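You operate a simulated robot arm through the tools that you are given. There is no shell and no other tool.

You are at the controls of a simulated two-armed robot. One attempt, no reset.

## Task
Scoop two scoops of flour from the big jar into the prep bowl.
Fine: Lift the lid off onto the larder end of the side table. Pass the big scoop from hand to hand in the air, take two scoops, together well over one full scoop, stand it back, then seat the lid level on the jar. Drop, topple, knock, crush or chip nothing, tools too; nip no finger; spill no more than 8 ml a pour, 20 ml in all. Set down upright: big scoop.
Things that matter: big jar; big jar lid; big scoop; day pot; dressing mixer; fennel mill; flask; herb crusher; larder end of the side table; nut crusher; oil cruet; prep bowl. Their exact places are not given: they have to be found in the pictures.

The check looks at the end state, three seconds after you hand in, the way a careful person would. Anything else that was tipped, shoved, dropped, spilled or broken makes it a failure. Lids that push on must go on centred and level and be pressed home; caps that screw on are set level and turned clockwise until they are tight.

## Robot
Two 7-joint arms with two-finger parallel grippers on one trunk, on a base that moves. Base frame: it is fixed to the floor where the robot stands at the start and does not move with it; the origin is under the middle of the robot, x ahead of it, y to its left, z up; the surface under the hand at the start is at about z = 0.9. Units: m, degrees, N and s.
The left shoulder is at the start at [0.11, 0.169, 1.523], the right one opposite. With the tool pointing down near the work surface each hand reaches from about 0.42 to 0.74 m from the robot's upright axis, wherever it stands, measured 20 degrees to its own side. Places, roughly: big jar lid (12x12x5 cm) [0.7, 0, 1.1]; dressing mixer (8x6x11 cm) [1, 0.5, 1]; larder end of the side table [0.8, 0.2, 0.9]; prep bowl (12x11x8 cm) [0.6, 0.3, 0.9]. Payload 1.57 kg a hand.
Tool frame (each hand has its own): the origin (TCP) lies between the finger pads and is the grasp point; the fingertips stand 0.03 m ahead of it; z points along the fingers, y is the line along which they close. The gripper opens to 0.08 m. The fingers are 0.017 m wide and 0.012 m thick; the gripper's body (0.04 by 0.082 m) begins 0.08 m behind the TCP.
Orientation is told as [roll, pitch, yaw] about the base's x, y, z axes, in that order, counted from this pose: with the fingers straight down and closing along the base's y, the tool's x points along the base's -x, its y along +y and its z along -z.

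## Interface
- The arms move only by the tool servo_tool. It takes "left_plan", "right_plan" or both (then of equal length, played together; a hand with none holds still); each is a list of rows, each a list of 7 numbers: the closure in counts, from 0 (fully open) to 255 (shut), then the shift along the tool's x, y, z in m, then the turn, a rotation vector about the tool's x, y, z in degrees. In form: [[fingers, x, y, z, ax, ay, az], ...]. A call has 1 to 20 rows; each row is the pose to reach, as a shift and turn from the pose commanded when the call began, along the tool's axes at that moment. A row lasts 0.2 s, in which the tool goes at most 0.05 m and 8.6 degrees; a call with a longer step from one row to the next is refused whole, and so is a gripper value outside its range. Where a pose cannot be reached the arm comes as near as it can. A force on the tool above 40 N (or 10 N above the force at the start of the call, whichever is more), or a blocked arm, ends the call early, and 0.2 s more pass. The fingers move at their own pace (about 0.072 m/s each) and stop on an object; they squeeze with about 22 N. The grip force told is the motor's: it shows also when the fingers shut on nothing. Time passes only in rows, and 0.2 s behind the last, so rows that repeat a pose let the fingers close. It gives the time, the measured TCP pose, the force on the tool (base axes), the opening and the grip force at its end, in the units of the frame above (readings bear some noise), with the torque about the TCP (base axes, N m) and any sound that the robot's microphone picked up, and new pictures: "show" is both (left out), scene, wrist or none (wrist: the cameras of the hands that moved).
- Cameras (640 x 400 px; columns grow to the right, rows downward): "scene" is now at [0.1465, 0.0103, 1.7191]; the picture's right is [0.06, -1.00, 0.00], its down [-0.70, -0.04, -0.72] and it looks along [0.71, 0.05, -0.70] (base axes); focal length 273 px, centre (320, 200). "left" rides on the left gripper at [0.072, 0.007, -0.122] in its tool frame; the picture's right is [-0.09, 1.00, 0.00], its down [-0.84, -0.08, -0.54] and it looks along [-0.54, -0.05, 0.84] (tool axes); focal length 238 px, centre (320, 200). "right" rides on the right gripper at [0.072, -0.006, -0.122] in its tool frame; the picture's right is [0.09, 1.00, 0.00], its down [-0.84, 0.08, -0.54] and it looks along [-0.54, 0.05, 0.84] (tool axes); focal length 238 px, centre (320, 200).
- raise_lower(by): slides the trunk up (or, below 0, down) by that many m; the arms and the scene camera ride with it, the base frame stays. It gives what a move gives, with no picture.
- steer(legs): drives the robot by 1 to 6 legs, each [ahead, left, turn to the left] in m, m and degrees, along the robot's own axes; the way and the turn of a leg run together, so that a leg with both is an arc; at most 1.5 m and 180 degrees a leg. The arms and the cameras ride along, it lands a little off, and it stops where it bumps. It gives what a move gives, and a new picture of the scene camera.
- pan_tilt(pan, tilt): turns the head with the scene camera to pan (to the left, within 86 degrees either way) and tilt (down, from -29 to 69), counted from straight ahead of the robot. It gives what a move gives, and a new picture of the scene camera.
- point_at(camera, pixels): for up to 12 pixels [column, row] of the newest picture of that camera ("zoom" is the newest enlarged one), the place [x, y, z] in the base frame of the surface seen there, good to about 0.003 m, but the place of the scene camera against the robot may be out by one fixed shift of up to 0.025 m in any direction. No time passes.
- inspect(camera, box): a new picture of the part [left, top, right, bottom] of that camera's present view, enlarged. No time passes.
- hand_in(): hands the job in; it is judged then, once.

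Open the grippers and draw the arms clear of the work before you hand the job in, unless the task says otherwise.

The tools are called after "Request:" by a JSON object that holds its "op" and its "data". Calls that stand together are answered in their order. servo_tool: Moves the arms, as the interface text tells. Its arguments: {"type":"object","properties":{"left_plan":{"type":"array"},"right_plan":{"type":"array"},"show":{"type":"string","enum":["both","scene","wrist","none"]}},"required":[]} The other tools are called the same way: raise_lower (by) moves the trunk up or down; steer (legs) drives the base; pan_tilt (pan, tilt) turns the head that bears the scene camera; point_at (camera, pixels) gives the place of the surface under pixels of a picture; inspect (camera, box) takes an enlarged picture of a part of a camera's view; hand_in () hands the job in.

At the start:

```text
t: 0.0
left_tool_pos: [0.512, 0.495, 0.999]
left_ee_rot: [0.0, 0.0, 0.0]
left_ft_force: [-1.1, 0.1, -0.9]
left_ft_torque: [-0.02, -0.01, -0.01]
left_gripper_width: 0.08
left_gripper_force: 0.1
right_tool_pos: [0.6598, 0.0164, 1.2882]
right_ee_rot: [0.1, -0.1, 0.0]
right_ft_force: [0.7, 1.2, 0.5]
right_ft_torque: [0.0, 0.01, 0.02]
right_gripper_width: 0.0801
right_gripper_force: 0.1
trunk travel left (down, up): [-0.837, 0.053]
robot x, y, heading: [-0.0016, 0.0019, -0.0]
head pan, tilt (commanded): [3.7, 44.2]
```

scene: 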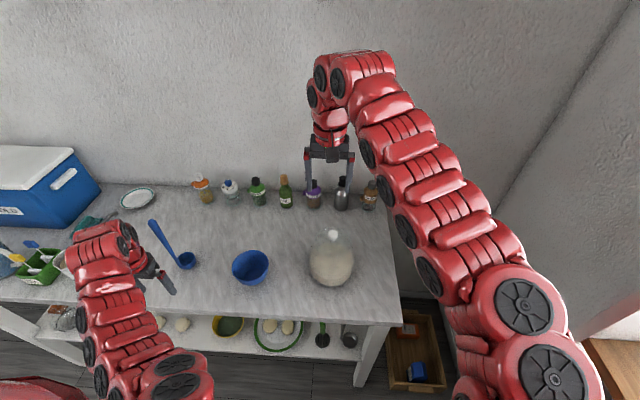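
right: 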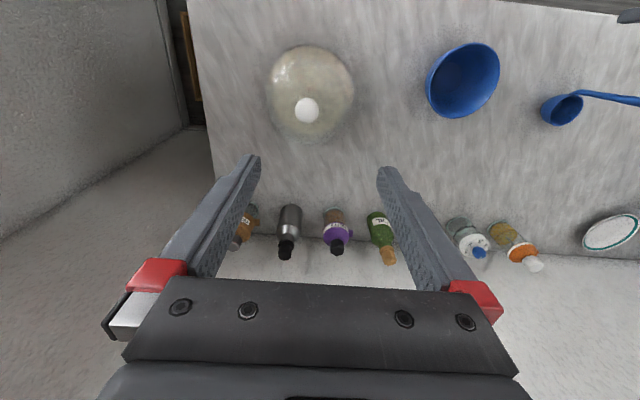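
left: 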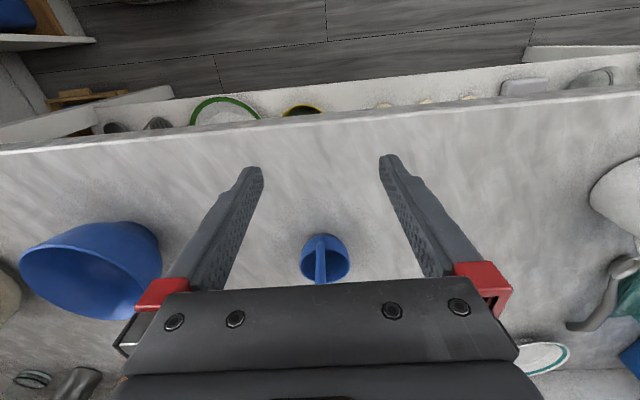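

The scene shows the jar with a white knob at about (332,235), prep bowl at (250,267), and the blue ladle-like scoop at (187,260) with its handle up to (152,222). I look closer at these.

Request:
{"op": "inspect", "data": {"camera": "scene", "box": [280, 160, 420, 300]}}

Request:
{"op": "inspect", "data": {"camera": "scene", "box": [130, 170, 290, 300]}}

Request:
{"op": "inspect", "data": {"camera": "scene", "box": [0, 130, 200, 330]}}

Request:
{"op": "point_at", "data": {"camera": "scene", "pixels": [[332, 235], [332, 262], [332, 284], [250, 255], [250, 280], [187, 261], [152, 222], [137, 198], [220, 225], [290, 240], [360, 230], [395, 310]]}}

Request:
{"op": "point_at", "data": {"camera": "right", "pixels": [[307, 110], [290, 75], [330, 90], [465, 85], [440, 85], [497, 75], [560, 108], [580, 94], [630, 100], [610, 232], [400, 150], [560, 180]]}}

```text
2.86 times, centred on (350, 230) of scene
```

zoom: 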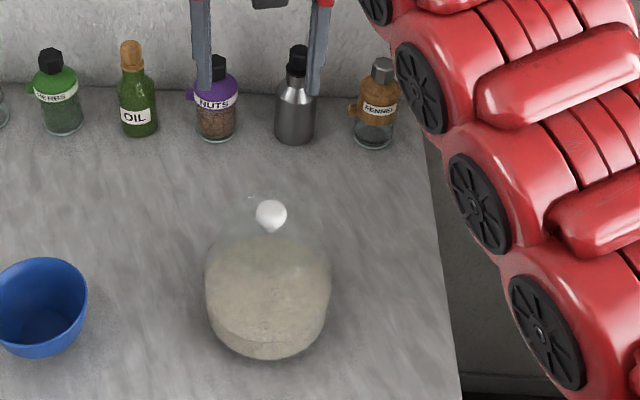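

```text
3.08 times, centred on (210, 235) of scene
```

zoom: 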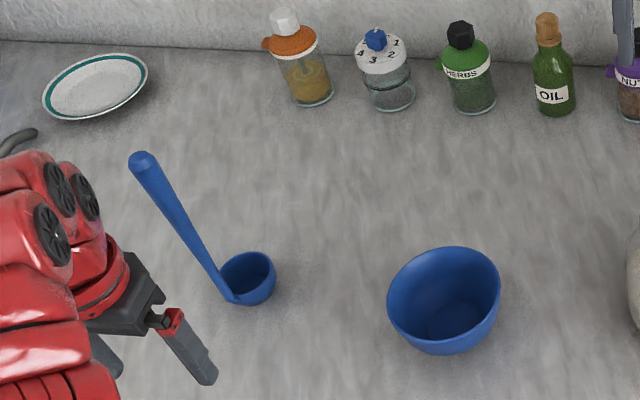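

```text
2.00 times, centred on (100, 230) of scene
```

zoom: 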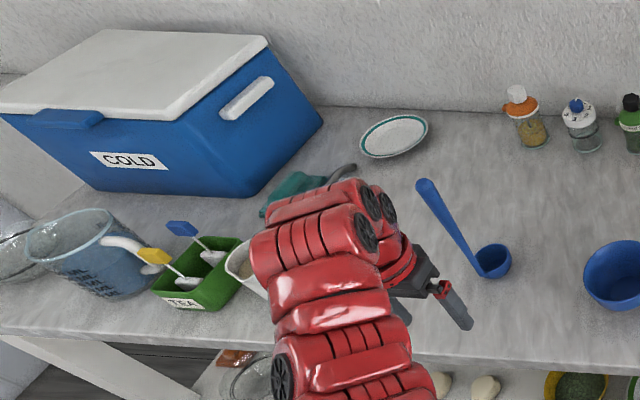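

```text
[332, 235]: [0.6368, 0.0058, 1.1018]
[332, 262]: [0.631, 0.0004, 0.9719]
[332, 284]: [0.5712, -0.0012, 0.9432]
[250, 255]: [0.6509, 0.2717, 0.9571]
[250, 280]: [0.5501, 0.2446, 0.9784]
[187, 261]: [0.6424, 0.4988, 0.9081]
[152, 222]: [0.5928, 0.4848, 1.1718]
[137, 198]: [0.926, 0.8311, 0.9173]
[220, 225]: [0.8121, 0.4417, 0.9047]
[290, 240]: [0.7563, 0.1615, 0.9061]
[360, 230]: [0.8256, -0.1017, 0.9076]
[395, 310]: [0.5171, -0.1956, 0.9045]
```

```text
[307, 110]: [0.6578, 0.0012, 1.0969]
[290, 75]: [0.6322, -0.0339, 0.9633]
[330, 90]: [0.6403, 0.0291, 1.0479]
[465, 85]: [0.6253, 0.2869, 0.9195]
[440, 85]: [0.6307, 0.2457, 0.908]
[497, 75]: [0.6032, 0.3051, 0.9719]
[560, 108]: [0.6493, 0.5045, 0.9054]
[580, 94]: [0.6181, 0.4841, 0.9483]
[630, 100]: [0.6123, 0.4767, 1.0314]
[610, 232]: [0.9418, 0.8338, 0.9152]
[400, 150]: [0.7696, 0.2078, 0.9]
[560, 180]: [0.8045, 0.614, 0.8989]
```

The right wrist camera puts the knob at (0.658, 0.001, 1.097) while the scene says (0.637, 0.006, 1.102), so the scene camera is off by about 2 cm. I zoom in on the wrist views to study jar, bowl and scoop.

Request:
{"op": "inspect", "data": {"camera": "right", "box": [230, 20, 390, 150]}}

Request:
{"op": "inspect", "data": {"camera": "left", "box": [260, 200, 390, 300]}}

Request:
{"op": "inspect", "data": {"camera": "right", "box": [410, 20, 640, 150]}}

Request:
{"op": "inspect", "data": {"camera": "right", "box": [200, 180, 640, 280]}}

Request:
{"op": "point_at", "data": {"camera": "right", "pixels": [[275, 90], [350, 90], [310, 50], [310, 140], [300, 60], [345, 70], [290, 120], [335, 120], [320, 75], [307, 98], [307, 122], [280, 70]]}}

Request:
{"op": "point_at", "data": {"camera": "left", "pixels": [[321, 250], [321, 270], [321, 280], [340, 255], [305, 262], [325, 240], [345, 262], [20, 260], [160, 250], [90, 225], [90, 300], [320, 282]]}}

```text
3.08 times, centred on (310, 85) of right
```

zoom: 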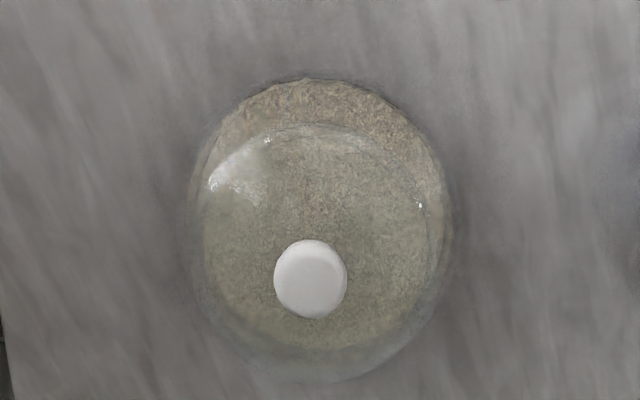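

```text
4.00 times, centred on (325, 250) of left
```

zoom: 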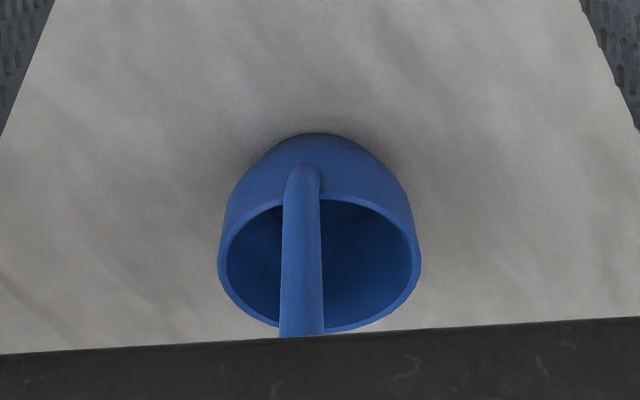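

```text
2.78 times, centred on (525, 85) of right
```

zoom: 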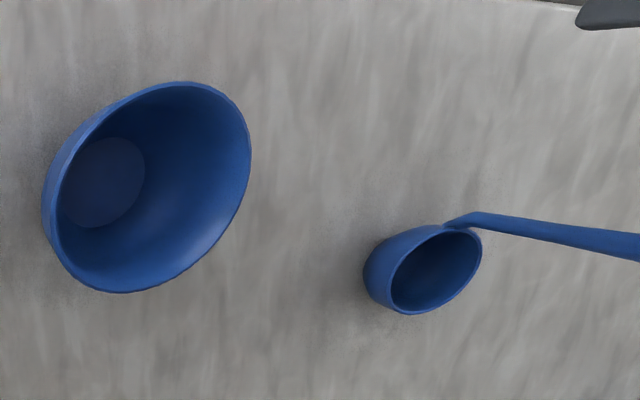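

```text
1.45 times, centred on (420, 230) of right
```

zoom: 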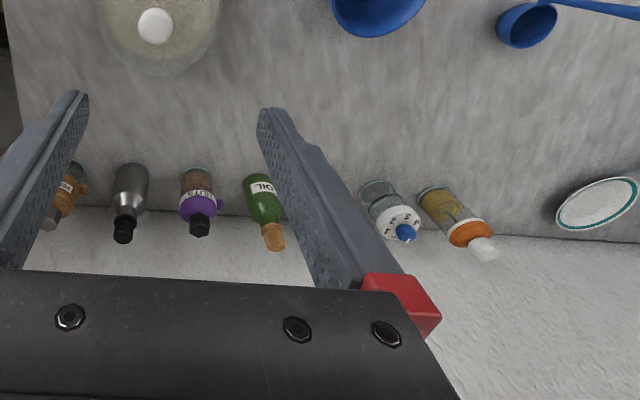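

```text
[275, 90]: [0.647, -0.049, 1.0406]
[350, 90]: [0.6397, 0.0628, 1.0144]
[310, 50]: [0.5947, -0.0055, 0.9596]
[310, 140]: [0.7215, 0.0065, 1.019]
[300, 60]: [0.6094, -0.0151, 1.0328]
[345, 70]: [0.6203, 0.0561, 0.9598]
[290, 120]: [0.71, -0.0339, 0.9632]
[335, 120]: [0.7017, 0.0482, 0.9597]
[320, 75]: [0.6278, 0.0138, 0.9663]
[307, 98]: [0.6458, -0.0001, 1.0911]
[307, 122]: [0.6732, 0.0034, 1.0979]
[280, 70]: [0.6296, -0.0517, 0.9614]
```

```text
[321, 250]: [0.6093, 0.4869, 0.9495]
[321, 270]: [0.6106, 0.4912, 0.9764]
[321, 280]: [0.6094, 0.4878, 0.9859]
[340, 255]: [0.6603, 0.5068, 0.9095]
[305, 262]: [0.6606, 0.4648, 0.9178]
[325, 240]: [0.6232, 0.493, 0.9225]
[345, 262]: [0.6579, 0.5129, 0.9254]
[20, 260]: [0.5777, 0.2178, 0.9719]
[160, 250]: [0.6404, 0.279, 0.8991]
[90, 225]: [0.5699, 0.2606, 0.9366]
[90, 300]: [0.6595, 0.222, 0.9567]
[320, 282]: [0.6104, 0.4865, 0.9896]
```

The flour surface reads about z=0.96 inside the jar, rim about 1.03-1.05, and the scoop's handle rises almost straight up at about (0.611, 0.487). I look around the room to find the rest (day pot, larder end, table edges).

Request:
{"op": "pan_tilt", "data": {"pan": 50, "tilt": 40}}

Request:
{"op": "pan_tilt", "data": {"pan": -45, "tilt": 45}}

Request:
{"op": "pan_tilt", "data": {"pan": 10, "tilt": 60}}

```text
t: 1.1
left_tool_pos: [0.5109, 0.4951, 0.9999]
left_ee_rot: [0.1, 0.1, -0.1]
left_ft_force: [-0.4, 0.3, -0.1]
left_ft_torque: [0.0, -0.03, 0.0]
left_gripper_width: 0.0799
left_gripper_force: 0.0
right_tool_pos: [0.6604, 0.0182, 1.2905]
right_ee_rot: [0.1, 0.1, 0.0]
right_ft_force: [0.5, 0.6, 0.1]
right_ft_torque: [0.0, -0.01, 0.02]
right_gripper_width: 0.08
right_gripper_force: 0.1
trunk travel left (down, up): [-0.837, 0.053]
robot x, y, heading: [-0.0002, 0.0002, -0.3]
head pan, tilt (commanded): [50.0, 40.0]
```

scene: 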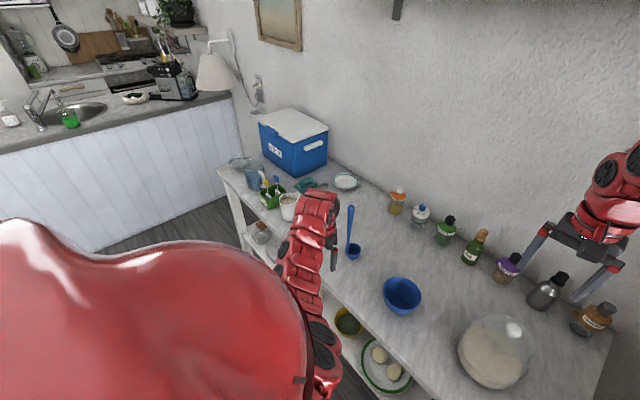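

```text
t: 2.9
left_tool_pos: [0.512, 0.4938, 0.9996]
left_ee_rot: [-0.1, 0.0, 0.0]
left_ft_force: [-0.5, 0.4, 0.4]
left_ft_torque: [0.0, -0.02, 0.0]
left_gripper_width: 0.0799
left_gripper_force: 0.0
right_tool_pos: [0.6622, 0.017, 1.2885]
right_ee_rot: [0.1, 0.1, 0.0]
right_ft_force: [0.2, -0.7, 0.0]
right_ft_torque: [0.03, 0.0, -0.01]
right_gripper_width: 0.08
right_gripper_force: 0.1
trunk travel left (down, up): [-0.837, 0.053]
robot x, y, heading: [-0.0002, 0.0022, 0.1]
head pan, tilt (commanded): [-45.0, 45.0]
```

scene: 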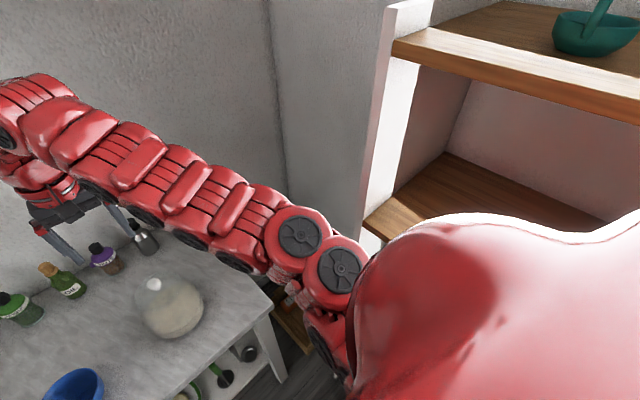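

```text
t: 4.1
left_tool_pos: [0.5115, 0.4946, 0.9994]
left_ee_rot: [0.0, 0.0, 0.0]
left_ft_force: [0.5, -0.6, 0.0]
left_ft_torque: [0.0, -0.02, 0.01]
left_gripper_width: 0.0801
left_gripper_force: 0.0
right_tool_pos: [0.6608, 0.0169, 1.2882]
right_ee_rot: [0.0, 0.1, -0.1]
right_ft_force: [0.2, -0.3, 1.3]
right_ft_torque: [0.0, -0.02, -0.02]
right_gripper_width: 0.08
right_gripper_force: 0.0
trunk travel left (down, up): [-0.837, 0.053]
robot x, y, heading: [-0.0003, 0.0023, -0.2]
head pan, tilt (commanded): [10.0, 60.0]
```

scene: 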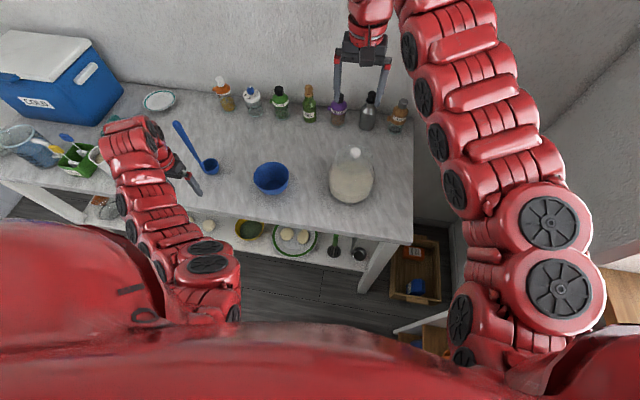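

The larder cabinet stands to the right, so the larder end is the jar's end of the table, around (0.8, 0.2). I measure free room there, the bottles, table edge and the bowl with both cameras.

Request:
{"op": "pan_tilt", "data": {"pan": 10, "tilt": 48}}

```text
t: 4.8
left_tool_pos: [0.5116, 0.4955, 0.9986]
left_ee_rot: [0.0, 0.1, -0.1]
left_ft_force: [1.3, 0.0, 0.7]
left_ft_torque: [-0.03, -0.01, 0.0]
left_gripper_width: 0.0797
left_gripper_force: 0.1
right_tool_pos: [0.6601, 0.0176, 1.2886]
right_ee_rot: [0.0, 0.0, 0.0]
right_ft_force: [0.0, -0.1, -0.3]
right_ft_torque: [-0.01, 0.01, -0.03]
right_gripper_width: 0.0798
right_gripper_force: 0.1
trunk travel left (down, up): [-0.837, 0.053]
robot x, y, heading: [-0.0003, -0.0023, -0.1]
head pan, tilt (commanded): [10.0, 48.0]
```

scene: 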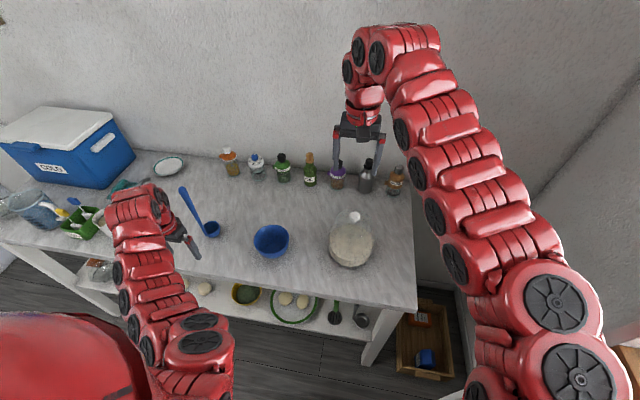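

Request:
{"op": "inspect", "data": {"camera": "scene", "box": [200, 140, 430, 290]}}

Request:
{"op": "point_at", "data": {"camera": "scene", "pixels": [[283, 178], [310, 184], [337, 185], [364, 189], [390, 192], [258, 174], [234, 172], [300, 274], [410, 302], [355, 216], [185, 195], [212, 230]]}}

Request:
{"op": "point_at", "data": {"camera": "right", "pixels": [[455, 222], [510, 230], [375, 215], [333, 210], [290, 210], [300, 110], [428, 85], [475, 50], [495, 60], [450, 115], [480, 105], [460, 45]]}}

```text
2.67 times, centred on (315, 215) of scene
```

zoom: 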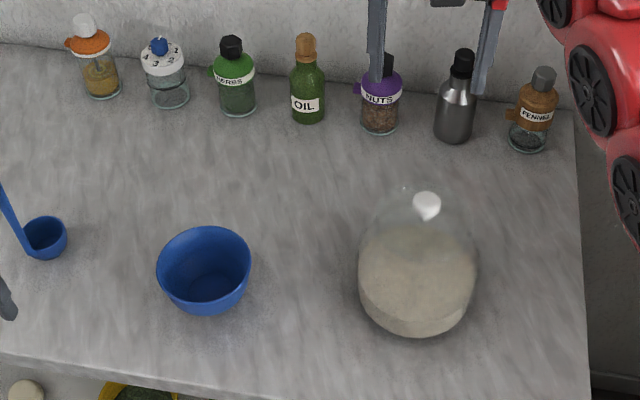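

```text
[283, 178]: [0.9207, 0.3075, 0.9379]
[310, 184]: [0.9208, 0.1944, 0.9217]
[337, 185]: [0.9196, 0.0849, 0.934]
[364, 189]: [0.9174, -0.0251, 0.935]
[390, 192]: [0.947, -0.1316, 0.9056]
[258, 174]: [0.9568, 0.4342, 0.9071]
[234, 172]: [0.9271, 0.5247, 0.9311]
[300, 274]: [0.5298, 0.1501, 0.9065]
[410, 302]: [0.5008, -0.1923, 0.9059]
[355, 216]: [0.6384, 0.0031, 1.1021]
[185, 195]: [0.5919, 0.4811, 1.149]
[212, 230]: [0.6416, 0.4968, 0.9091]
```

```text
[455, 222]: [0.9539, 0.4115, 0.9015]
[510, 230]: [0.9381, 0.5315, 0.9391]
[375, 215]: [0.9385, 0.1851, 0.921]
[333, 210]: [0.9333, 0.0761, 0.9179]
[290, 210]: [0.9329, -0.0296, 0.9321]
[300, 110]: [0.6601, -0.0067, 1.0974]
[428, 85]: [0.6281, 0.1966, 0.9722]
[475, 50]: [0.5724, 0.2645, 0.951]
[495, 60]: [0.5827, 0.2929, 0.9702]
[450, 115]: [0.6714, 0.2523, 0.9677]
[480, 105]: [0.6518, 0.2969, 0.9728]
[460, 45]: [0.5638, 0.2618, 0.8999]
```

Bottles' fronts are at x≈0.93, bowl centre is about (0.622, 0.253) with rim z≈0.972, and the spot (0.79, 0.19) for the lid is free. First I lift the left hand clear of the scoop before driving.

Request:
{"op": "servo_tool", "data": {"left_plan": [[0, 0.01, 0, -0.04, 0, 0, 0], [0, 0.02, 0, -0.08, 0, 0, 0], [0, 0.03, 0, -0.12, 0, 0, 0], [0, 0.04, 0, -0.16, 0, 0, 0], [0, 0.05, 0, -0.2, 0, 0, 0], [0, 0.06, 0, -0.24, 0, 0, 0], [0, 0.06, 0, -0.28, 0, 0, 0], [0, 0.06, 0, -0.3, 0, 0, 0]], "show": "both"}}

```text
t: 6.8
left_tool_pos: [0.4429, 0.5336, 1.2049]
left_ee_rot: [3.4, 13.7, -0.2]
left_ft_force: [-0.3, 0.4, -0.1]
left_ft_torque: [0.0, -0.03, 0.03]
left_gripper_width: 0.08
left_gripper_force: 0.1
left hand out of reach, approached as far as the arm can: row 2, 3, 4, 5, 6, 7, 8
right_tool_pos: [0.6589, 0.0157, 1.2892]
right_ee_rot: [0.0, -0.1, -0.2]
right_ft_force: [0.5, -0.3, -0.3]
right_ft_torque: [-0.01, -0.04, 0.03]
right_gripper_width: 0.08
right_gripper_force: 0.1
trunk travel left (down, up): [-0.837, 0.053]
robot x, y, heading: [-0.0033, 0.0003, -0.1]
head pan, tilt (commanded): [10.0, 48.0]
stopped in row 8 (left hand): the arm was blocked; the commanded pose is now the measured one
```

scene: 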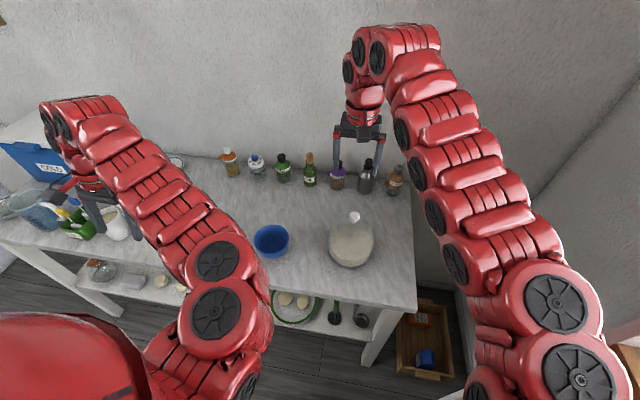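
left: 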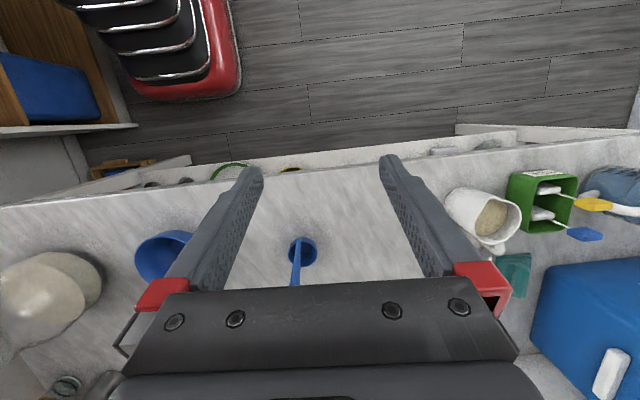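

The left hand was blocked at its inner reach limit but is at z≈1.2, clear of the scoop. The left picture shows the robot's red foot at (200,90) and the table's front edge; I measure them to know how far I can drive ahead.

Request:
{"op": "point_at", "data": {"camera": "left", "pixels": [[200, 92], [160, 98], [235, 80], [330, 162], [100, 185], [430, 145], [240, 40], [302, 250], [295, 280], [470, 215], [500, 215], [80, 270]]}}

Request:
{"op": "inspect", "data": {"camera": "left", "box": [0, 180, 220, 390]}}

```text
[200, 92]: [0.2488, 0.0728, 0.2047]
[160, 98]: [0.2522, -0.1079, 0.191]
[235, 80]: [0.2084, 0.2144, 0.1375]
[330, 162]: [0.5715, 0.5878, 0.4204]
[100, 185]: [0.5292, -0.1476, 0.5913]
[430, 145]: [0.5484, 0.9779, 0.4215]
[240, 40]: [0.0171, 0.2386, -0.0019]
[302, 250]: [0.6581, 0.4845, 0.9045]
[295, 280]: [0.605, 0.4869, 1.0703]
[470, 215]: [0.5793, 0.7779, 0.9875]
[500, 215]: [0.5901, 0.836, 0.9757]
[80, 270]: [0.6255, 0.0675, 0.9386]
```

```text
1.90 times, centred on (110, 285) of left
```

zoom: 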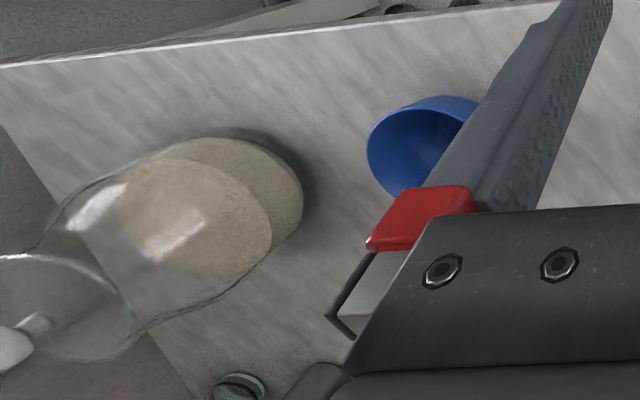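

That enlarged view shows the jar from the side: a bulbous body, a neck, and a domed lid with a knob on a stem. I measure points along it.

Request:
{"op": "point_at", "data": {"camera": "zoom", "pixels": [[10, 352], [35, 325], [40, 260], [100, 280], [130, 310], [80, 355], [60, 230], [120, 180], [150, 325], [190, 230], [240, 180], [60, 320]]}}

Request:
{"op": "inspect", "data": {"camera": "left", "box": [0, 240, 110, 390]}}

```text
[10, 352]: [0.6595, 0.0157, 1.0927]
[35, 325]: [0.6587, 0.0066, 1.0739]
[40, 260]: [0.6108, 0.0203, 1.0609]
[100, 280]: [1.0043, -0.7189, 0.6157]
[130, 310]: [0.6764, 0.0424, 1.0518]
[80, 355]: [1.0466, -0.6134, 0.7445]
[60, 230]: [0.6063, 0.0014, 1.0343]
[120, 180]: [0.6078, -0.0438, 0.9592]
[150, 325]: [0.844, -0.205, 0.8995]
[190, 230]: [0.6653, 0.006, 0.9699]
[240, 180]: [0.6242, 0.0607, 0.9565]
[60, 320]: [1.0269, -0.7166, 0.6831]
```

```text
2.67 times, centred on (55, 315) of left
```

zoom: 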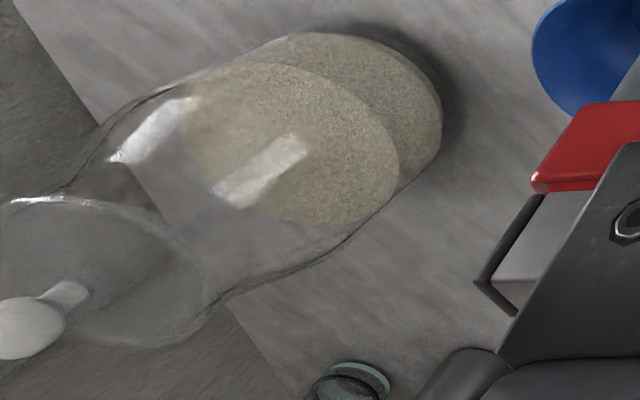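

The lid sits at z≈1.05-1.06 with the knob's top near 1.10; the robot's foot front is at x≈0.25 and the table edge at x≈0.52, so there is room. I drive 0.25 m left and 0.10 m ahead so that the lid spot comes within the right hand's reach.

Request:
{"op": "steer", "data": {"legs": [[0.0, 0.25, 0], [0.1, 0.0, 0]]}}

```text
t: 9.4
left_tool_pos: [0.5411, 0.7803, 1.2046]
left_ee_rot: [3.3, 13.7, 0.0]
left_ft_force: [0.4, -0.2, 0.8]
left_ft_torque: [-0.02, -0.02, 0.0]
left_gripper_width: 0.0799
left_gripper_force: 0.2
right_tool_pos: [0.7564, 0.2623, 1.2904]
right_ee_rot: [-0.1, -0.1, 0.0]
right_ft_force: [0.5, 1.1, 1.2]
right_ft_torque: [-0.02, 0.0, 0.01]
right_gripper_width: 0.0802
right_gripper_force: 0.1
trunk travel left (down, up): [-0.837, 0.053]
robot x, y, heading: [0.0971, 0.2473, 0.0]
head pan, tilt (commanded): [10.0, 48.0]
```

scene: 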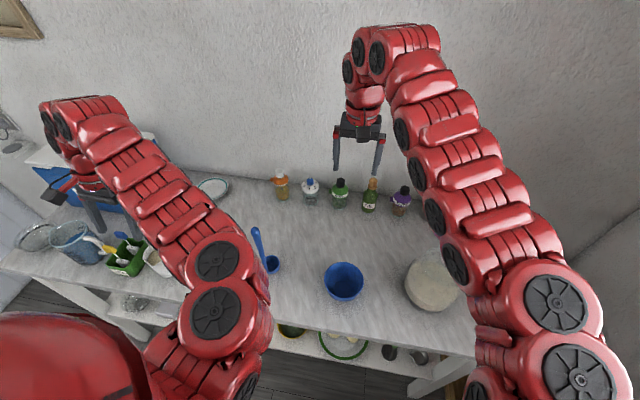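

The robot now stands at (0.097, 0.247). I bring the right hand over the jar's knob at about (0.66, 0.002), staying high at z≈1.22.

Request:
{"op": "servo_tool", "data": {"right_plan": [[0, 0.012, -0.033, 0.009, 0, 0, 0], [0, 0.024, -0.065, 0.018, 0, 0, 0], [0, 0.036, -0.098, 0.026, 0, 0, 0], [0, 0.048, -0.13, 0.035, 0, 0, 0], [0, 0.06, -0.163, 0.044, 0, 0, 0], [0, 0.072, -0.195, 0.053, 0, 0, 0], [0, 0.084, -0.228, 0.062, 0, 0, 0], [0, 0.096, -0.26, 0.07, 0, 0, 0]]}}

```text
t: 11.2
left_tool_pos: [0.5408, 0.7789, 1.2044]
left_ee_rot: [3.3, 13.8, 0.1]
left_ft_force: [0.3, 0.3, -0.3]
left_ft_torque: [0.02, -0.01, 0.03]
left_gripper_width: 0.08
left_gripper_force: 0.0
right_tool_pos: [0.722, 0.0461, 1.2522]
right_ee_rot: [-0.1, 0.1, 0.0]
right_ft_force: [0.5, -1.4, 0.3]
right_ft_torque: [0.02, -0.01, 0.01]
right_gripper_width: 0.0803
right_gripper_force: 0.2
right hand out of reach, approached as far as the arm can: row 4, 5, 6, 7, 8
trunk travel left (down, up): [-0.837, 0.053]
robot x, y, heading: [0.0984, 0.2439, -0.0]
head pan, tilt (commanded): [10.0, 48.0]
```

scene: 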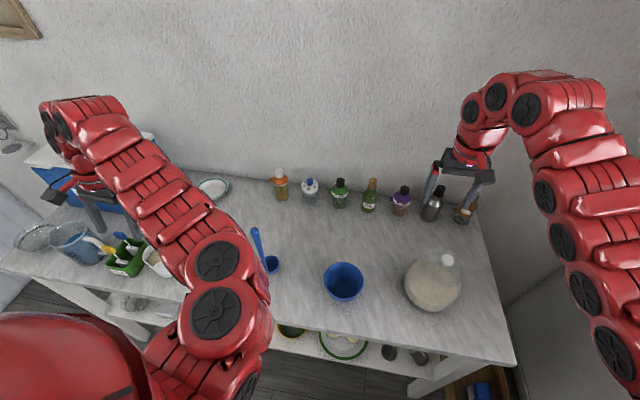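
right: 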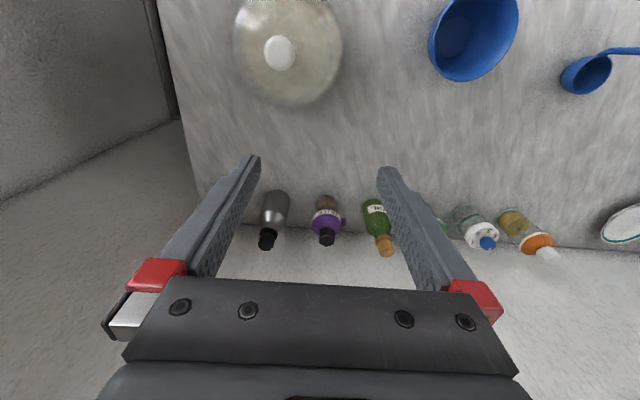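

The inner reach limit stops the right hand at (0.722, 0.046): the robot stands too near the jar. I back off slightly and shift left to about (0.06, 0.30), which should suit both the jar and the lid spot.

Request:
{"op": "steer", "data": {"legs": [[-0.04, 0.055, 0]]}}

```text
t: 12.2
left_tool_pos: [0.5054, 0.8299, 1.2055]
left_ee_rot: [3.5, 14.0, -0.1]
left_ft_force: [0.1, -0.5, 0.1]
left_ft_torque: [0.05, 0.01, 0.02]
left_gripper_width: 0.0802
left_gripper_force: 0.1
right_tool_pos: [0.6849, 0.0967, 1.2508]
right_ee_rot: [0.2, 0.3, -0.1]
right_ft_force: [0.0, -0.3, 0.0]
right_ft_torque: [0.04, 0.04, 0.02]
right_gripper_width: 0.0801
right_gripper_force: 0.1
trunk travel left (down, up): [-0.837, 0.053]
robot x, y, heading: [0.0585, 0.2995, 0.2]
head pan, tilt (commanded): [10.0, 48.0]
```

scene: 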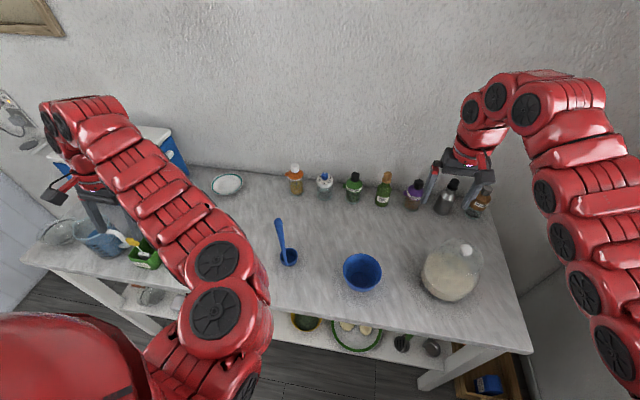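

The hand sits at (0.685, 0.097, 1.251). I test with a small downward move to learn whether the commanded pose equals the measured one after the out-of-reach report.

Request:
{"op": "servo_tool", "data": {"right_plan": [[0, 0, 0, 0.03, 0, 0, 0], [0, 0, 0, 0.03, 0, 0, 0]], "show": "none"}}

```text
t: 12.8
left_tool_pos: [0.5045, 0.8314, 1.2042]
left_ee_rot: [3.4, 13.7, -0.2]
left_ft_force: [-0.5, -0.8, 0.3]
left_ft_torque: [0.01, 0.01, 0.01]
left_gripper_width: 0.08
left_gripper_force: 0.0
right_tool_pos: [0.6835, 0.0974, 1.2519]
right_ee_rot: [0.0, 0.1, -0.1]
right_ft_force: [0.1, -0.1, -0.1]
right_ft_torque: [0.03, 0.0, -0.02]
right_gripper_width: 0.0801
right_gripper_force: 0.1
right hand out of reach, approached as far as the arm can: row 1, 2
trunk travel left (down, up): [-0.837, 0.053]
robot x, y, heading: [0.0592, 0.2976, 0.3]
head pan, tilt (commanded): [10.0, 48.0]
```

The hand did not move, so the commanded pose seems to be still the far one, about (0.621, 0.056, 1.19). I shift so as to reach (0.66, 0.002, 1.19) on that assumption; it is safe either way.

Request:
{"op": "servo_tool", "data": {"right_plan": [[0, -0.01, -0.014, 0, 0, 0, 0], [0, -0.02, -0.027, 0, 0, 0, 0], [0, -0.03, -0.041, 0, 0, 0, 0], [0, -0.039, -0.054, 0, 0, 0, 0], [0, -0.039, -0.054, 0, 0, 0, 0]]}}

```text
t: 14.0
left_tool_pos: [0.5038, 0.832, 1.204]
left_ee_rot: [3.4, 13.7, -0.3]
left_ft_force: [-0.3, 0.4, 0.0]
left_ft_torque: [0.02, -0.04, -0.01]
left_gripper_width: 0.0801
left_gripper_force: 0.1
right_tool_pos: [0.7218, 0.0461, 1.2536]
right_ee_rot: [0.0, -0.1, 0.0]
right_ft_force: [0.1, -0.2, -0.8]
right_ft_torque: [-0.01, -0.02, 0.05]
right_gripper_width: 0.08
right_gripper_force: 0.1
trunk travel left (down, up): [-0.837, 0.053]
robot x, y, heading: [0.0618, 0.2958, 0.3]
head pan, tilt (commanded): [10.0, 48.0]
```

scene: 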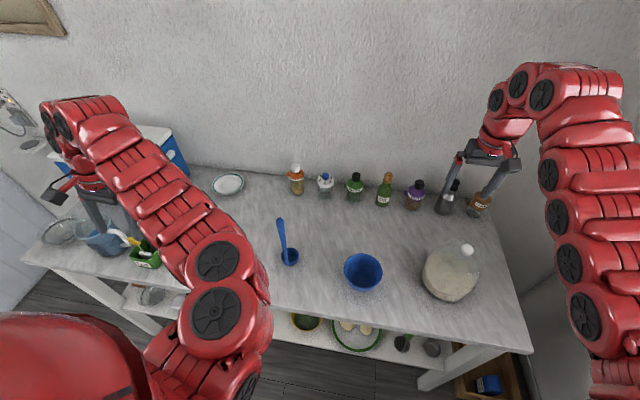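
right: 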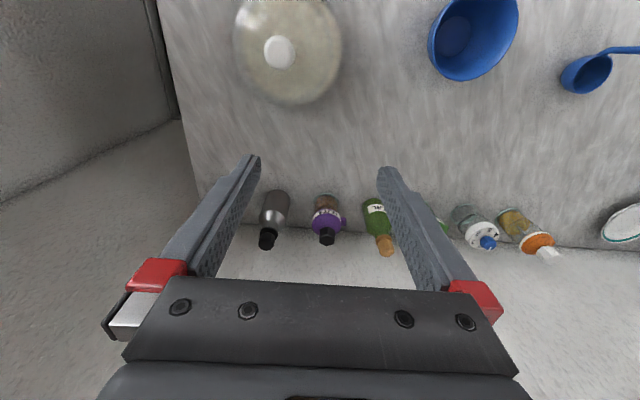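

So the commanded pose is the measured one after all: the hand is at (0.722, 0.046, 1.254). From this more outward pose I go down to see whether descending is possible here.

Request:
{"op": "servo_tool", "data": {"right_plan": [[0, 0, 0, 0.02, 0, 0, 0], [0, 0, 0, 0.04, 0, 0, 0], [0, 0, 0, 0.06, 0, 0, 0]], "show": "none"}}

```text
t: 14.8
left_tool_pos: [0.5032, 0.8317, 1.2046]
left_ee_rot: [3.4, 13.8, -0.2]
left_ft_force: [-0.2, -1.0, -0.4]
left_ft_torque: [0.01, 0.01, -0.03]
left_gripper_width: 0.0799
left_gripper_force: 0.1
right_tool_pos: [0.7223, 0.0485, 1.1936]
right_ee_rot: [0.0, 0.0, -0.1]
right_ft_force: [0.4, -0.1, -0.3]
right_ft_torque: [0.01, 0.01, 0.01]
right_gripper_width: 0.0798
right_gripper_force: 0.1
trunk travel left (down, up): [-0.837, 0.053]
robot x, y, heading: [0.0594, 0.2999, -0.2]
head pan, tilt (commanded): [10.0, 48.0]
```

Descending works here (z=1.194). Now I move in over the knob at (0.66, 0.001).

Request:
{"op": "servo_tool", "data": {"right_plan": [[0, 0.016, -0.012, 0, 0, 0, 0], [0, 0.032, -0.024, 0, 0, 0, 0], [0, 0.047, -0.036, 0, 0, 0, 0], [0, 0.062, -0.047, 0, 0, 0, 0], [0, 0.062, -0.047, 0, 0, 0, 0]]}}

```text
t: 16.0
left_tool_pos: [0.5044, 0.8324, 1.2045]
left_ee_rot: [3.5, 13.9, -0.2]
left_ft_force: [0.0, 0.1, -0.1]
left_ft_torque: [0.05, 0.02, 0.0]
left_gripper_width: 0.0801
left_gripper_force: 0.1
right_tool_pos: [0.6881, 0.0229, 1.1922]
right_ee_rot: [0.0, 0.0, -0.2]
right_ft_force: [-0.5, 0.0, 1.0]
right_ft_torque: [0.0, 0.02, 0.02]
right_gripper_width: 0.0802
right_gripper_force: 0.0
right hand out of reach, approached as far as the arm can: row 3, 4, 5
trunk travel left (down, up): [-0.837, 0.053]
robot x, y, heading: [0.0588, 0.3026, 0.1]
head pan, tilt (commanded): [10.0, 48.0]
```

scene: 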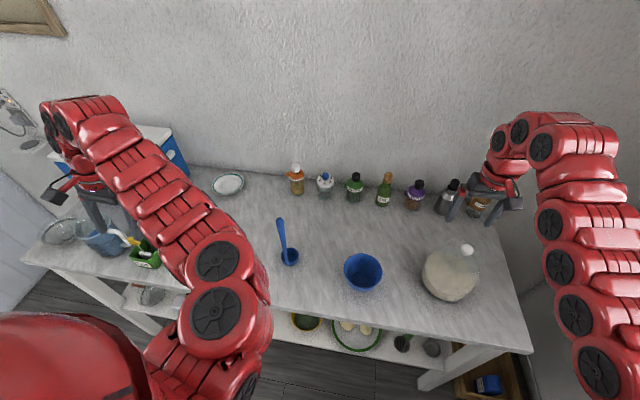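
right: 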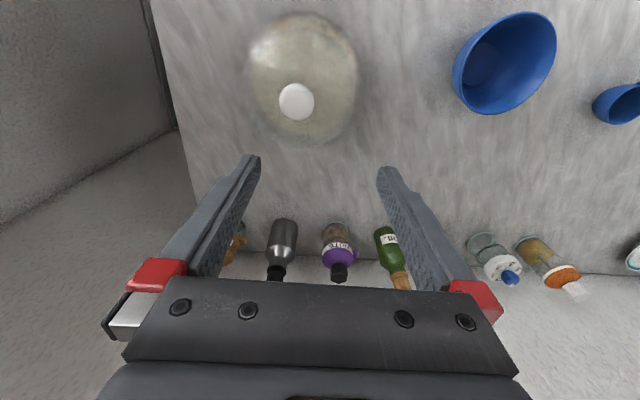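

The inner limit now stops me at (0.688, 0.023). I back the robot off 6 cm; the fingertips (z≈1.16) pass above the knob (1.10).

Request:
{"op": "steer", "data": {"legs": [[-0.06, 0.0, 0]]}}

```text
t: 16.9
left_tool_pos: [0.4481, 0.8323, 1.2021]
left_ee_rot: [3.4, 14.0, -0.1]
left_ft_force: [1.2, 0.9, -1.0]
left_ft_torque: [0.03, 0.04, -0.01]
left_gripper_width: 0.0798
left_gripper_force: 0.0
right_tool_pos: [0.6335, 0.0242, 1.1879]
right_ee_rot: [0.0, 0.3, 0.0]
right_ft_force: [-0.1, -0.2, 0.5]
right_ft_torque: [0.03, 0.01, 0.0]
right_gripper_width: 0.08
right_gripper_force: 0.0
trunk travel left (down, up): [-0.837, 0.053]
robot x, y, heading: [-0.0008, 0.2964, 0.2]
head pan, tilt (commanded): [10.0, 48.0]
```

scene: 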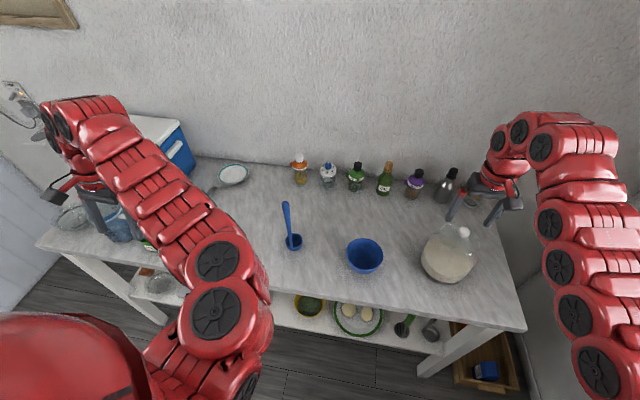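

Now the hand is at (0.634, 0.024, 1.188); I centre it over the knob at about (0.660, 0.001) and look with the wrist camera.

Request:
{"op": "servo_tool", "data": {"right_plan": [[0, -0.013, -0.012, 0, 0, 0, 0], [0, -0.0265, -0.023, 0, 0, 0, 0], [0, -0.0265, -0.023, 0, 0, 0, 0]], "show": "wrist"}}

```text
t: 17.7
left_tool_pos: [0.4414, 0.8318, 1.2041]
left_ee_rot: [3.4, 13.6, -0.2]
left_ft_force: [0.5, 0.2, -0.3]
left_ft_torque: [-0.02, 0.0, 0.0]
left_gripper_width: 0.0799
left_gripper_force: 0.1
right_tool_pos: [0.6533, 0.0013, 1.1942]
right_ee_rot: [0.0, -0.1, 0.0]
right_ft_force: [0.8, -0.6, -0.1]
right_ft_torque: [0.0, 0.0, -0.02]
right_gripper_width: 0.08
right_gripper_force: 0.0
trunk travel left (down, up): [-0.837, 0.053]
robot x, y, heading: [0.002, 0.299, 0.3]
head pan, tilt (commanded): [10.0, 48.0]
```

right: 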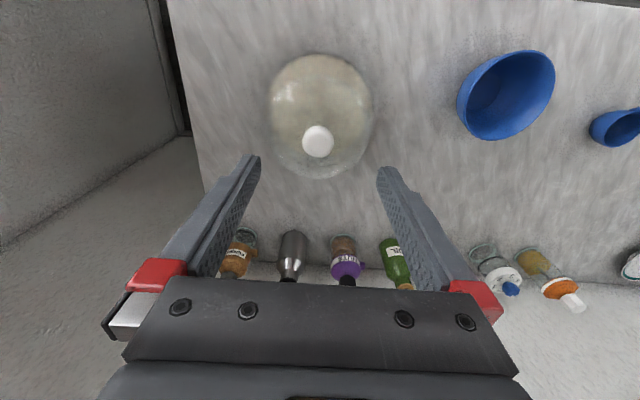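

The knob shows at (318,141) between the fingers. I enlarge it and measure knob and lid heights.

Request:
{"op": "inspect", "data": {"camera": "right", "box": [255, 40, 385, 190]}}

Request:
{"op": "point_at", "data": {"camera": "right", "pixels": [[318, 141], [318, 128], [318, 155], [304, 141], [332, 141], [318, 135], [318, 150], [300, 172], [340, 172], [320, 177], [278, 150], [365, 150]]}}

```text
2.67 times, centred on (320, 115) of right
```

zoom: 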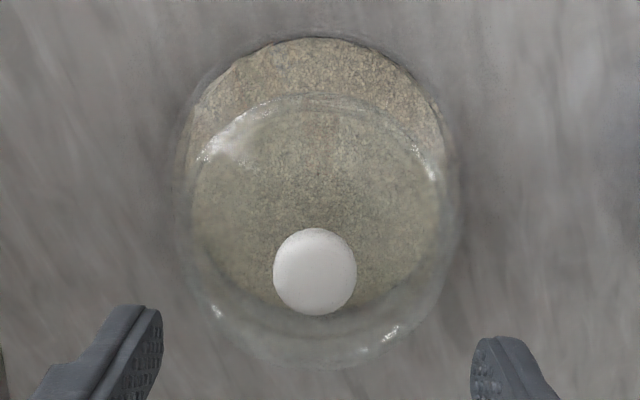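

```text
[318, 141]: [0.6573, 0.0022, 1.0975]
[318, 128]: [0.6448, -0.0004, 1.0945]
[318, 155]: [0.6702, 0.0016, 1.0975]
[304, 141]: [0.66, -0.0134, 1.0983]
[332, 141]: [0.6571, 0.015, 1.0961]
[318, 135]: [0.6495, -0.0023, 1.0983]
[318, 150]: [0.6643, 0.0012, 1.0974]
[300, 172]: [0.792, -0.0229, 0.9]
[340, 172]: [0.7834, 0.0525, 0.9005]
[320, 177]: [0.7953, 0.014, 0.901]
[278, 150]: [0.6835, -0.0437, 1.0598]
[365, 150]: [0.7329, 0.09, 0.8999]
```

The knob's flat top is at z≈1.0975, centre (0.659, 0.001), about 29 mm across, and the lid plate is at about 1.06. I descend to TCP z≈1.098 so the fingertips stay above the plate, with the fingers part closed.

Request:
{"op": "servo_tool", "data": {"right_plan": [[40, -0.003, 0, 0.03, 0, 0, 0], [80, -0.005, 0, 0.06, 0, 0, 0], [80, -0.005, 0, 0.08, 0, 0, 0], [80, -0.005, 0, 0.09, 0, 0, 0], [80, -0.005, 0, 0.095, 0, 0, 0], [80, -0.005, 0, 0.095, 0, 0, 0]], "show": "both"}}

```text
t: 19.1
left_tool_pos: [0.4431, 0.8328, 1.2038]
left_ee_rot: [3.4, 13.7, -0.2]
left_ft_force: [0.4, -0.1, 0.7]
left_ft_torque: [0.01, -0.01, -0.01]
left_gripper_width: 0.0799
left_gripper_force: 0.0
right_tool_pos: [0.6594, 0.0015, 1.0971]
right_ee_rot: [0.0, -0.1, -0.1]
right_ft_force: [0.1, 0.8, 4.9]
right_ft_torque: [0.0, 0.02, 0.0]
right_gripper_width: 0.0546
right_gripper_force: 0.0
trunk travel left (down, up): [-0.837, 0.053]
robot x, y, heading: [-0.0007, 0.298, 0.1]
head pan, tilt (commanded): [10.0, 48.0]
```

scene: 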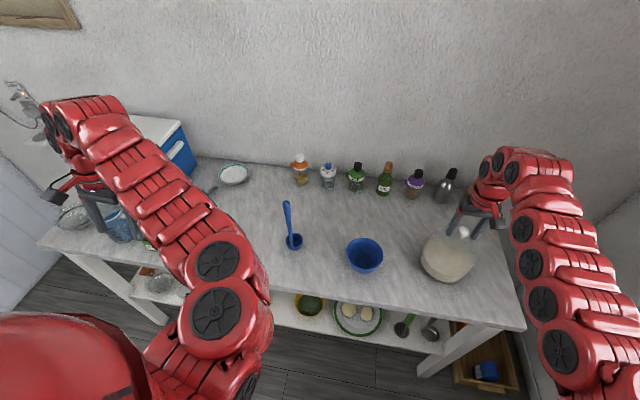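
right: 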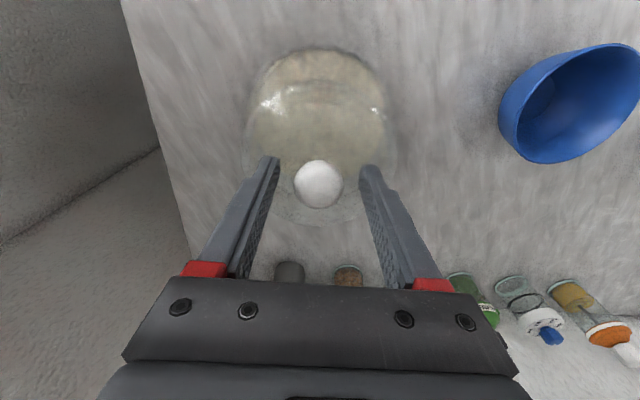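

The force reads +4.9 N upward, so the fingertips seem to touch the lid's plate. I raise the hand 4 mm and re-read before closing.

Request:
{"op": "servo_tool", "data": {"right_plan": [[80, 0, 0, -0.004, 0, 0, 0], [80, 0, 0, -0.004, 0, 0, 0]], "show": "none"}}

Request:
{"op": "inspect", "data": {"camera": "right", "box": [240, 130, 400, 240]}}

```text
t: 19.7
left_tool_pos: [0.4441, 0.8328, 1.2042]
left_ee_rot: [3.4, 13.7, -0.1]
left_ft_force: [-0.1, 0.5, -0.3]
left_ft_torque: [0.01, 0.01, 0.0]
left_gripper_width: 0.0798
left_gripper_force: 0.1
right_tool_pos: [0.6596, 0.0014, 1.1]
right_ee_rot: [0.0, 0.0, 0.0]
right_ft_force: [0.2, 0.1, -0.2]
right_ft_torque: [0.01, -0.02, 0.04]
right_gripper_width: 0.0549
right_gripper_force: 0.1
trunk travel left (down, up): [-0.837, 0.053]
robot x, y, heading: [-0.0004, 0.2978, -0.0]
head pan, tilt (commanded): [10.0, 48.0]
```

```text
3.64 times, centred on (320, 185) of right
```

zoom: 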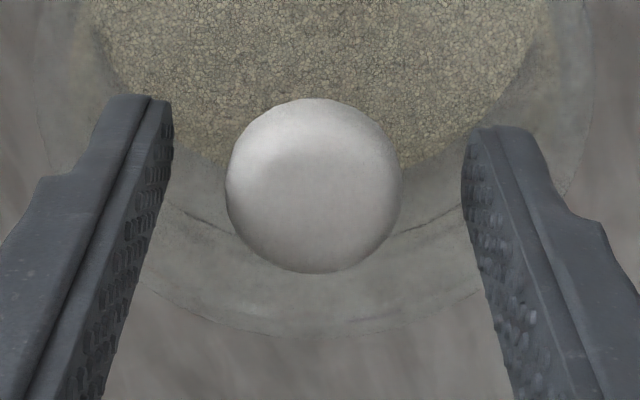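

The force is back to zero at z=1.100. I close the fingers on the knob gradually.

Request:
{"op": "servo_tool", "data": {"right_plan": [[130, 0, 0, 0, 0, 0, 0], [150, 0, 0, 0, 0, 0, 0], [165, 0, 0, 0, 0, 0, 0], [180, 0, 0, 0, 0, 0, 0], [220, 0, 0, 0, 0, 0, 0], [255, 0, 0, 0, 0, 0, 0], [255, 0, 0, 0, 0, 0, 0]], "show": "wrist"}}

```text
t: 21.3
left_tool_pos: [0.4454, 0.8323, 1.2045]
left_ee_rot: [3.4, 13.8, 0.0]
left_ft_force: [0.0, -0.4, 0.6]
left_ft_torque: [-0.01, -0.01, -0.01]
left_gripper_width: 0.0799
left_gripper_force: 0.0
right_tool_pos: [0.6593, 0.0015, 1.1001]
right_ee_rot: [0.0, 0.0, 0.0]
right_ft_force: [0.9, -0.2, 1.4]
right_ft_torque: [0.0, -0.03, -0.02]
right_gripper_width: 0.0285
right_gripper_force: 22.1
trunk travel left (down, up): [-0.837, 0.053]
robot x, y, heading: [-0.0008, 0.2991, -0.0]
head pan, tilt (commanded): [10.0, 48.0]
```

right: 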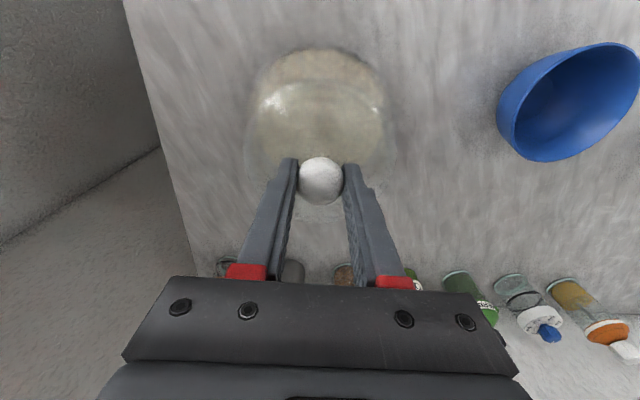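

The grip holds the knob (28.5 mm, 22 N). I lift straight up in small steps and watch the force.

Request:
{"op": "servo_tool", "data": {"right_plan": [[255, 0, 0, -0.003, 0, 0, 0], [255, 0, 0, -0.006, 0, 0, 0], [255, 0, 0, -0.01, 0, 0, 0], [255, 0, 0, -0.015, 0, 0, 0], [255, 0, 0, -0.02, 0, 0, 0], [255, 0, 0, -0.02, 0, 0, 0]], "show": "both"}}

```text
t: 22.7
left_tool_pos: [0.444, 0.832, 1.2047]
left_ee_rot: [3.4, 13.8, -0.2]
left_ft_force: [0.0, 0.0, -0.3]
left_ft_torque: [0.01, -0.01, 0.01]
left_gripper_width: 0.0797
left_gripper_force: 0.1
right_tool_pos: [0.6603, 0.0017, 1.1218]
right_ee_rot: [-0.1, -0.1, 0.0]
right_ft_force: [1.2, -0.2, 2.3]
right_ft_torque: [0.0, -0.13, 0.01]
right_gripper_width: 0.0285
right_gripper_force: 21.9
trunk travel left (down, up): [-0.837, 0.053]
robot x, y, heading: [0.0018, 0.3004, 0.3]
head pan, tilt (commanded): [10.0, 48.0]
```

scene: 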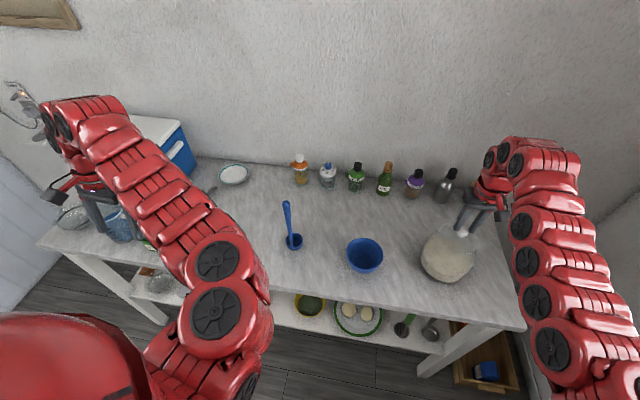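
right: 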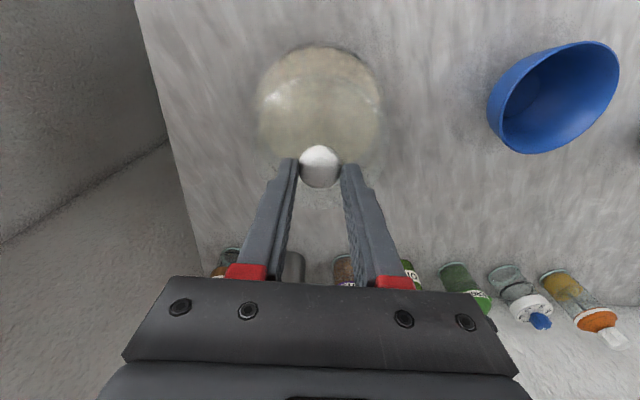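

The knob seems nearer the fingertips (row 166 instead of 181), so it may have slipped down or the lid sticks. I look closely and measure the knob's height.

Request:
{"op": "inspect", "data": {"camera": "right", "box": [230, 30, 410, 220]}}

Request:
{"op": "inspect", "data": {"camera": "scene", "box": [400, 150, 540, 300]}}

Request:
{"op": "point_at", "data": {"camera": "right", "pixels": [[320, 155], [320, 165], [320, 175], [320, 183], [310, 165], [330, 165]]}}

```text
2.11 times, centred on (320, 125) of right
```

zoom: 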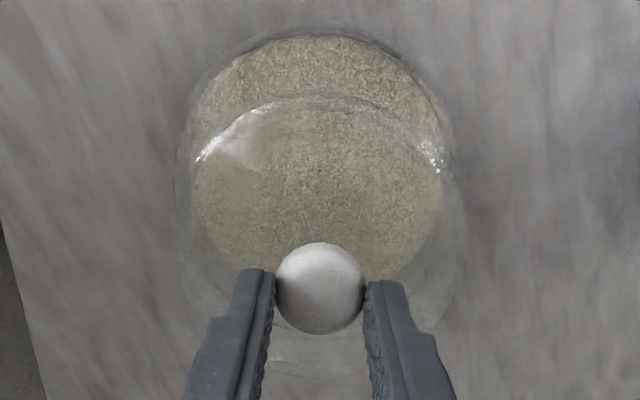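

```text
2.67 times, centred on (470, 225) of scene
```

zoom: 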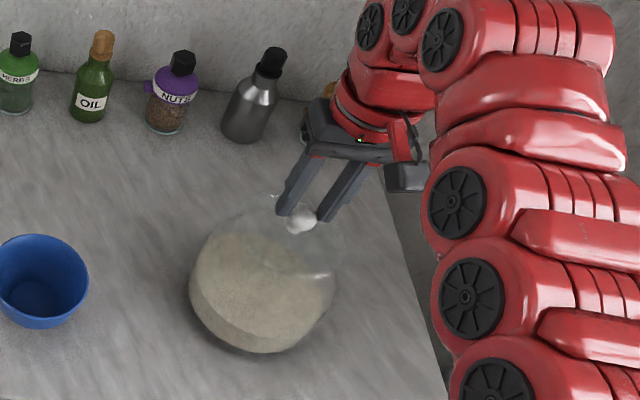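

```text
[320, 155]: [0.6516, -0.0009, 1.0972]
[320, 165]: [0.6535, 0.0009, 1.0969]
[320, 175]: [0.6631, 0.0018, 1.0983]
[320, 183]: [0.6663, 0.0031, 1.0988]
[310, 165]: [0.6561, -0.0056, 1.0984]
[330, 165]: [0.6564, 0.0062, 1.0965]
```

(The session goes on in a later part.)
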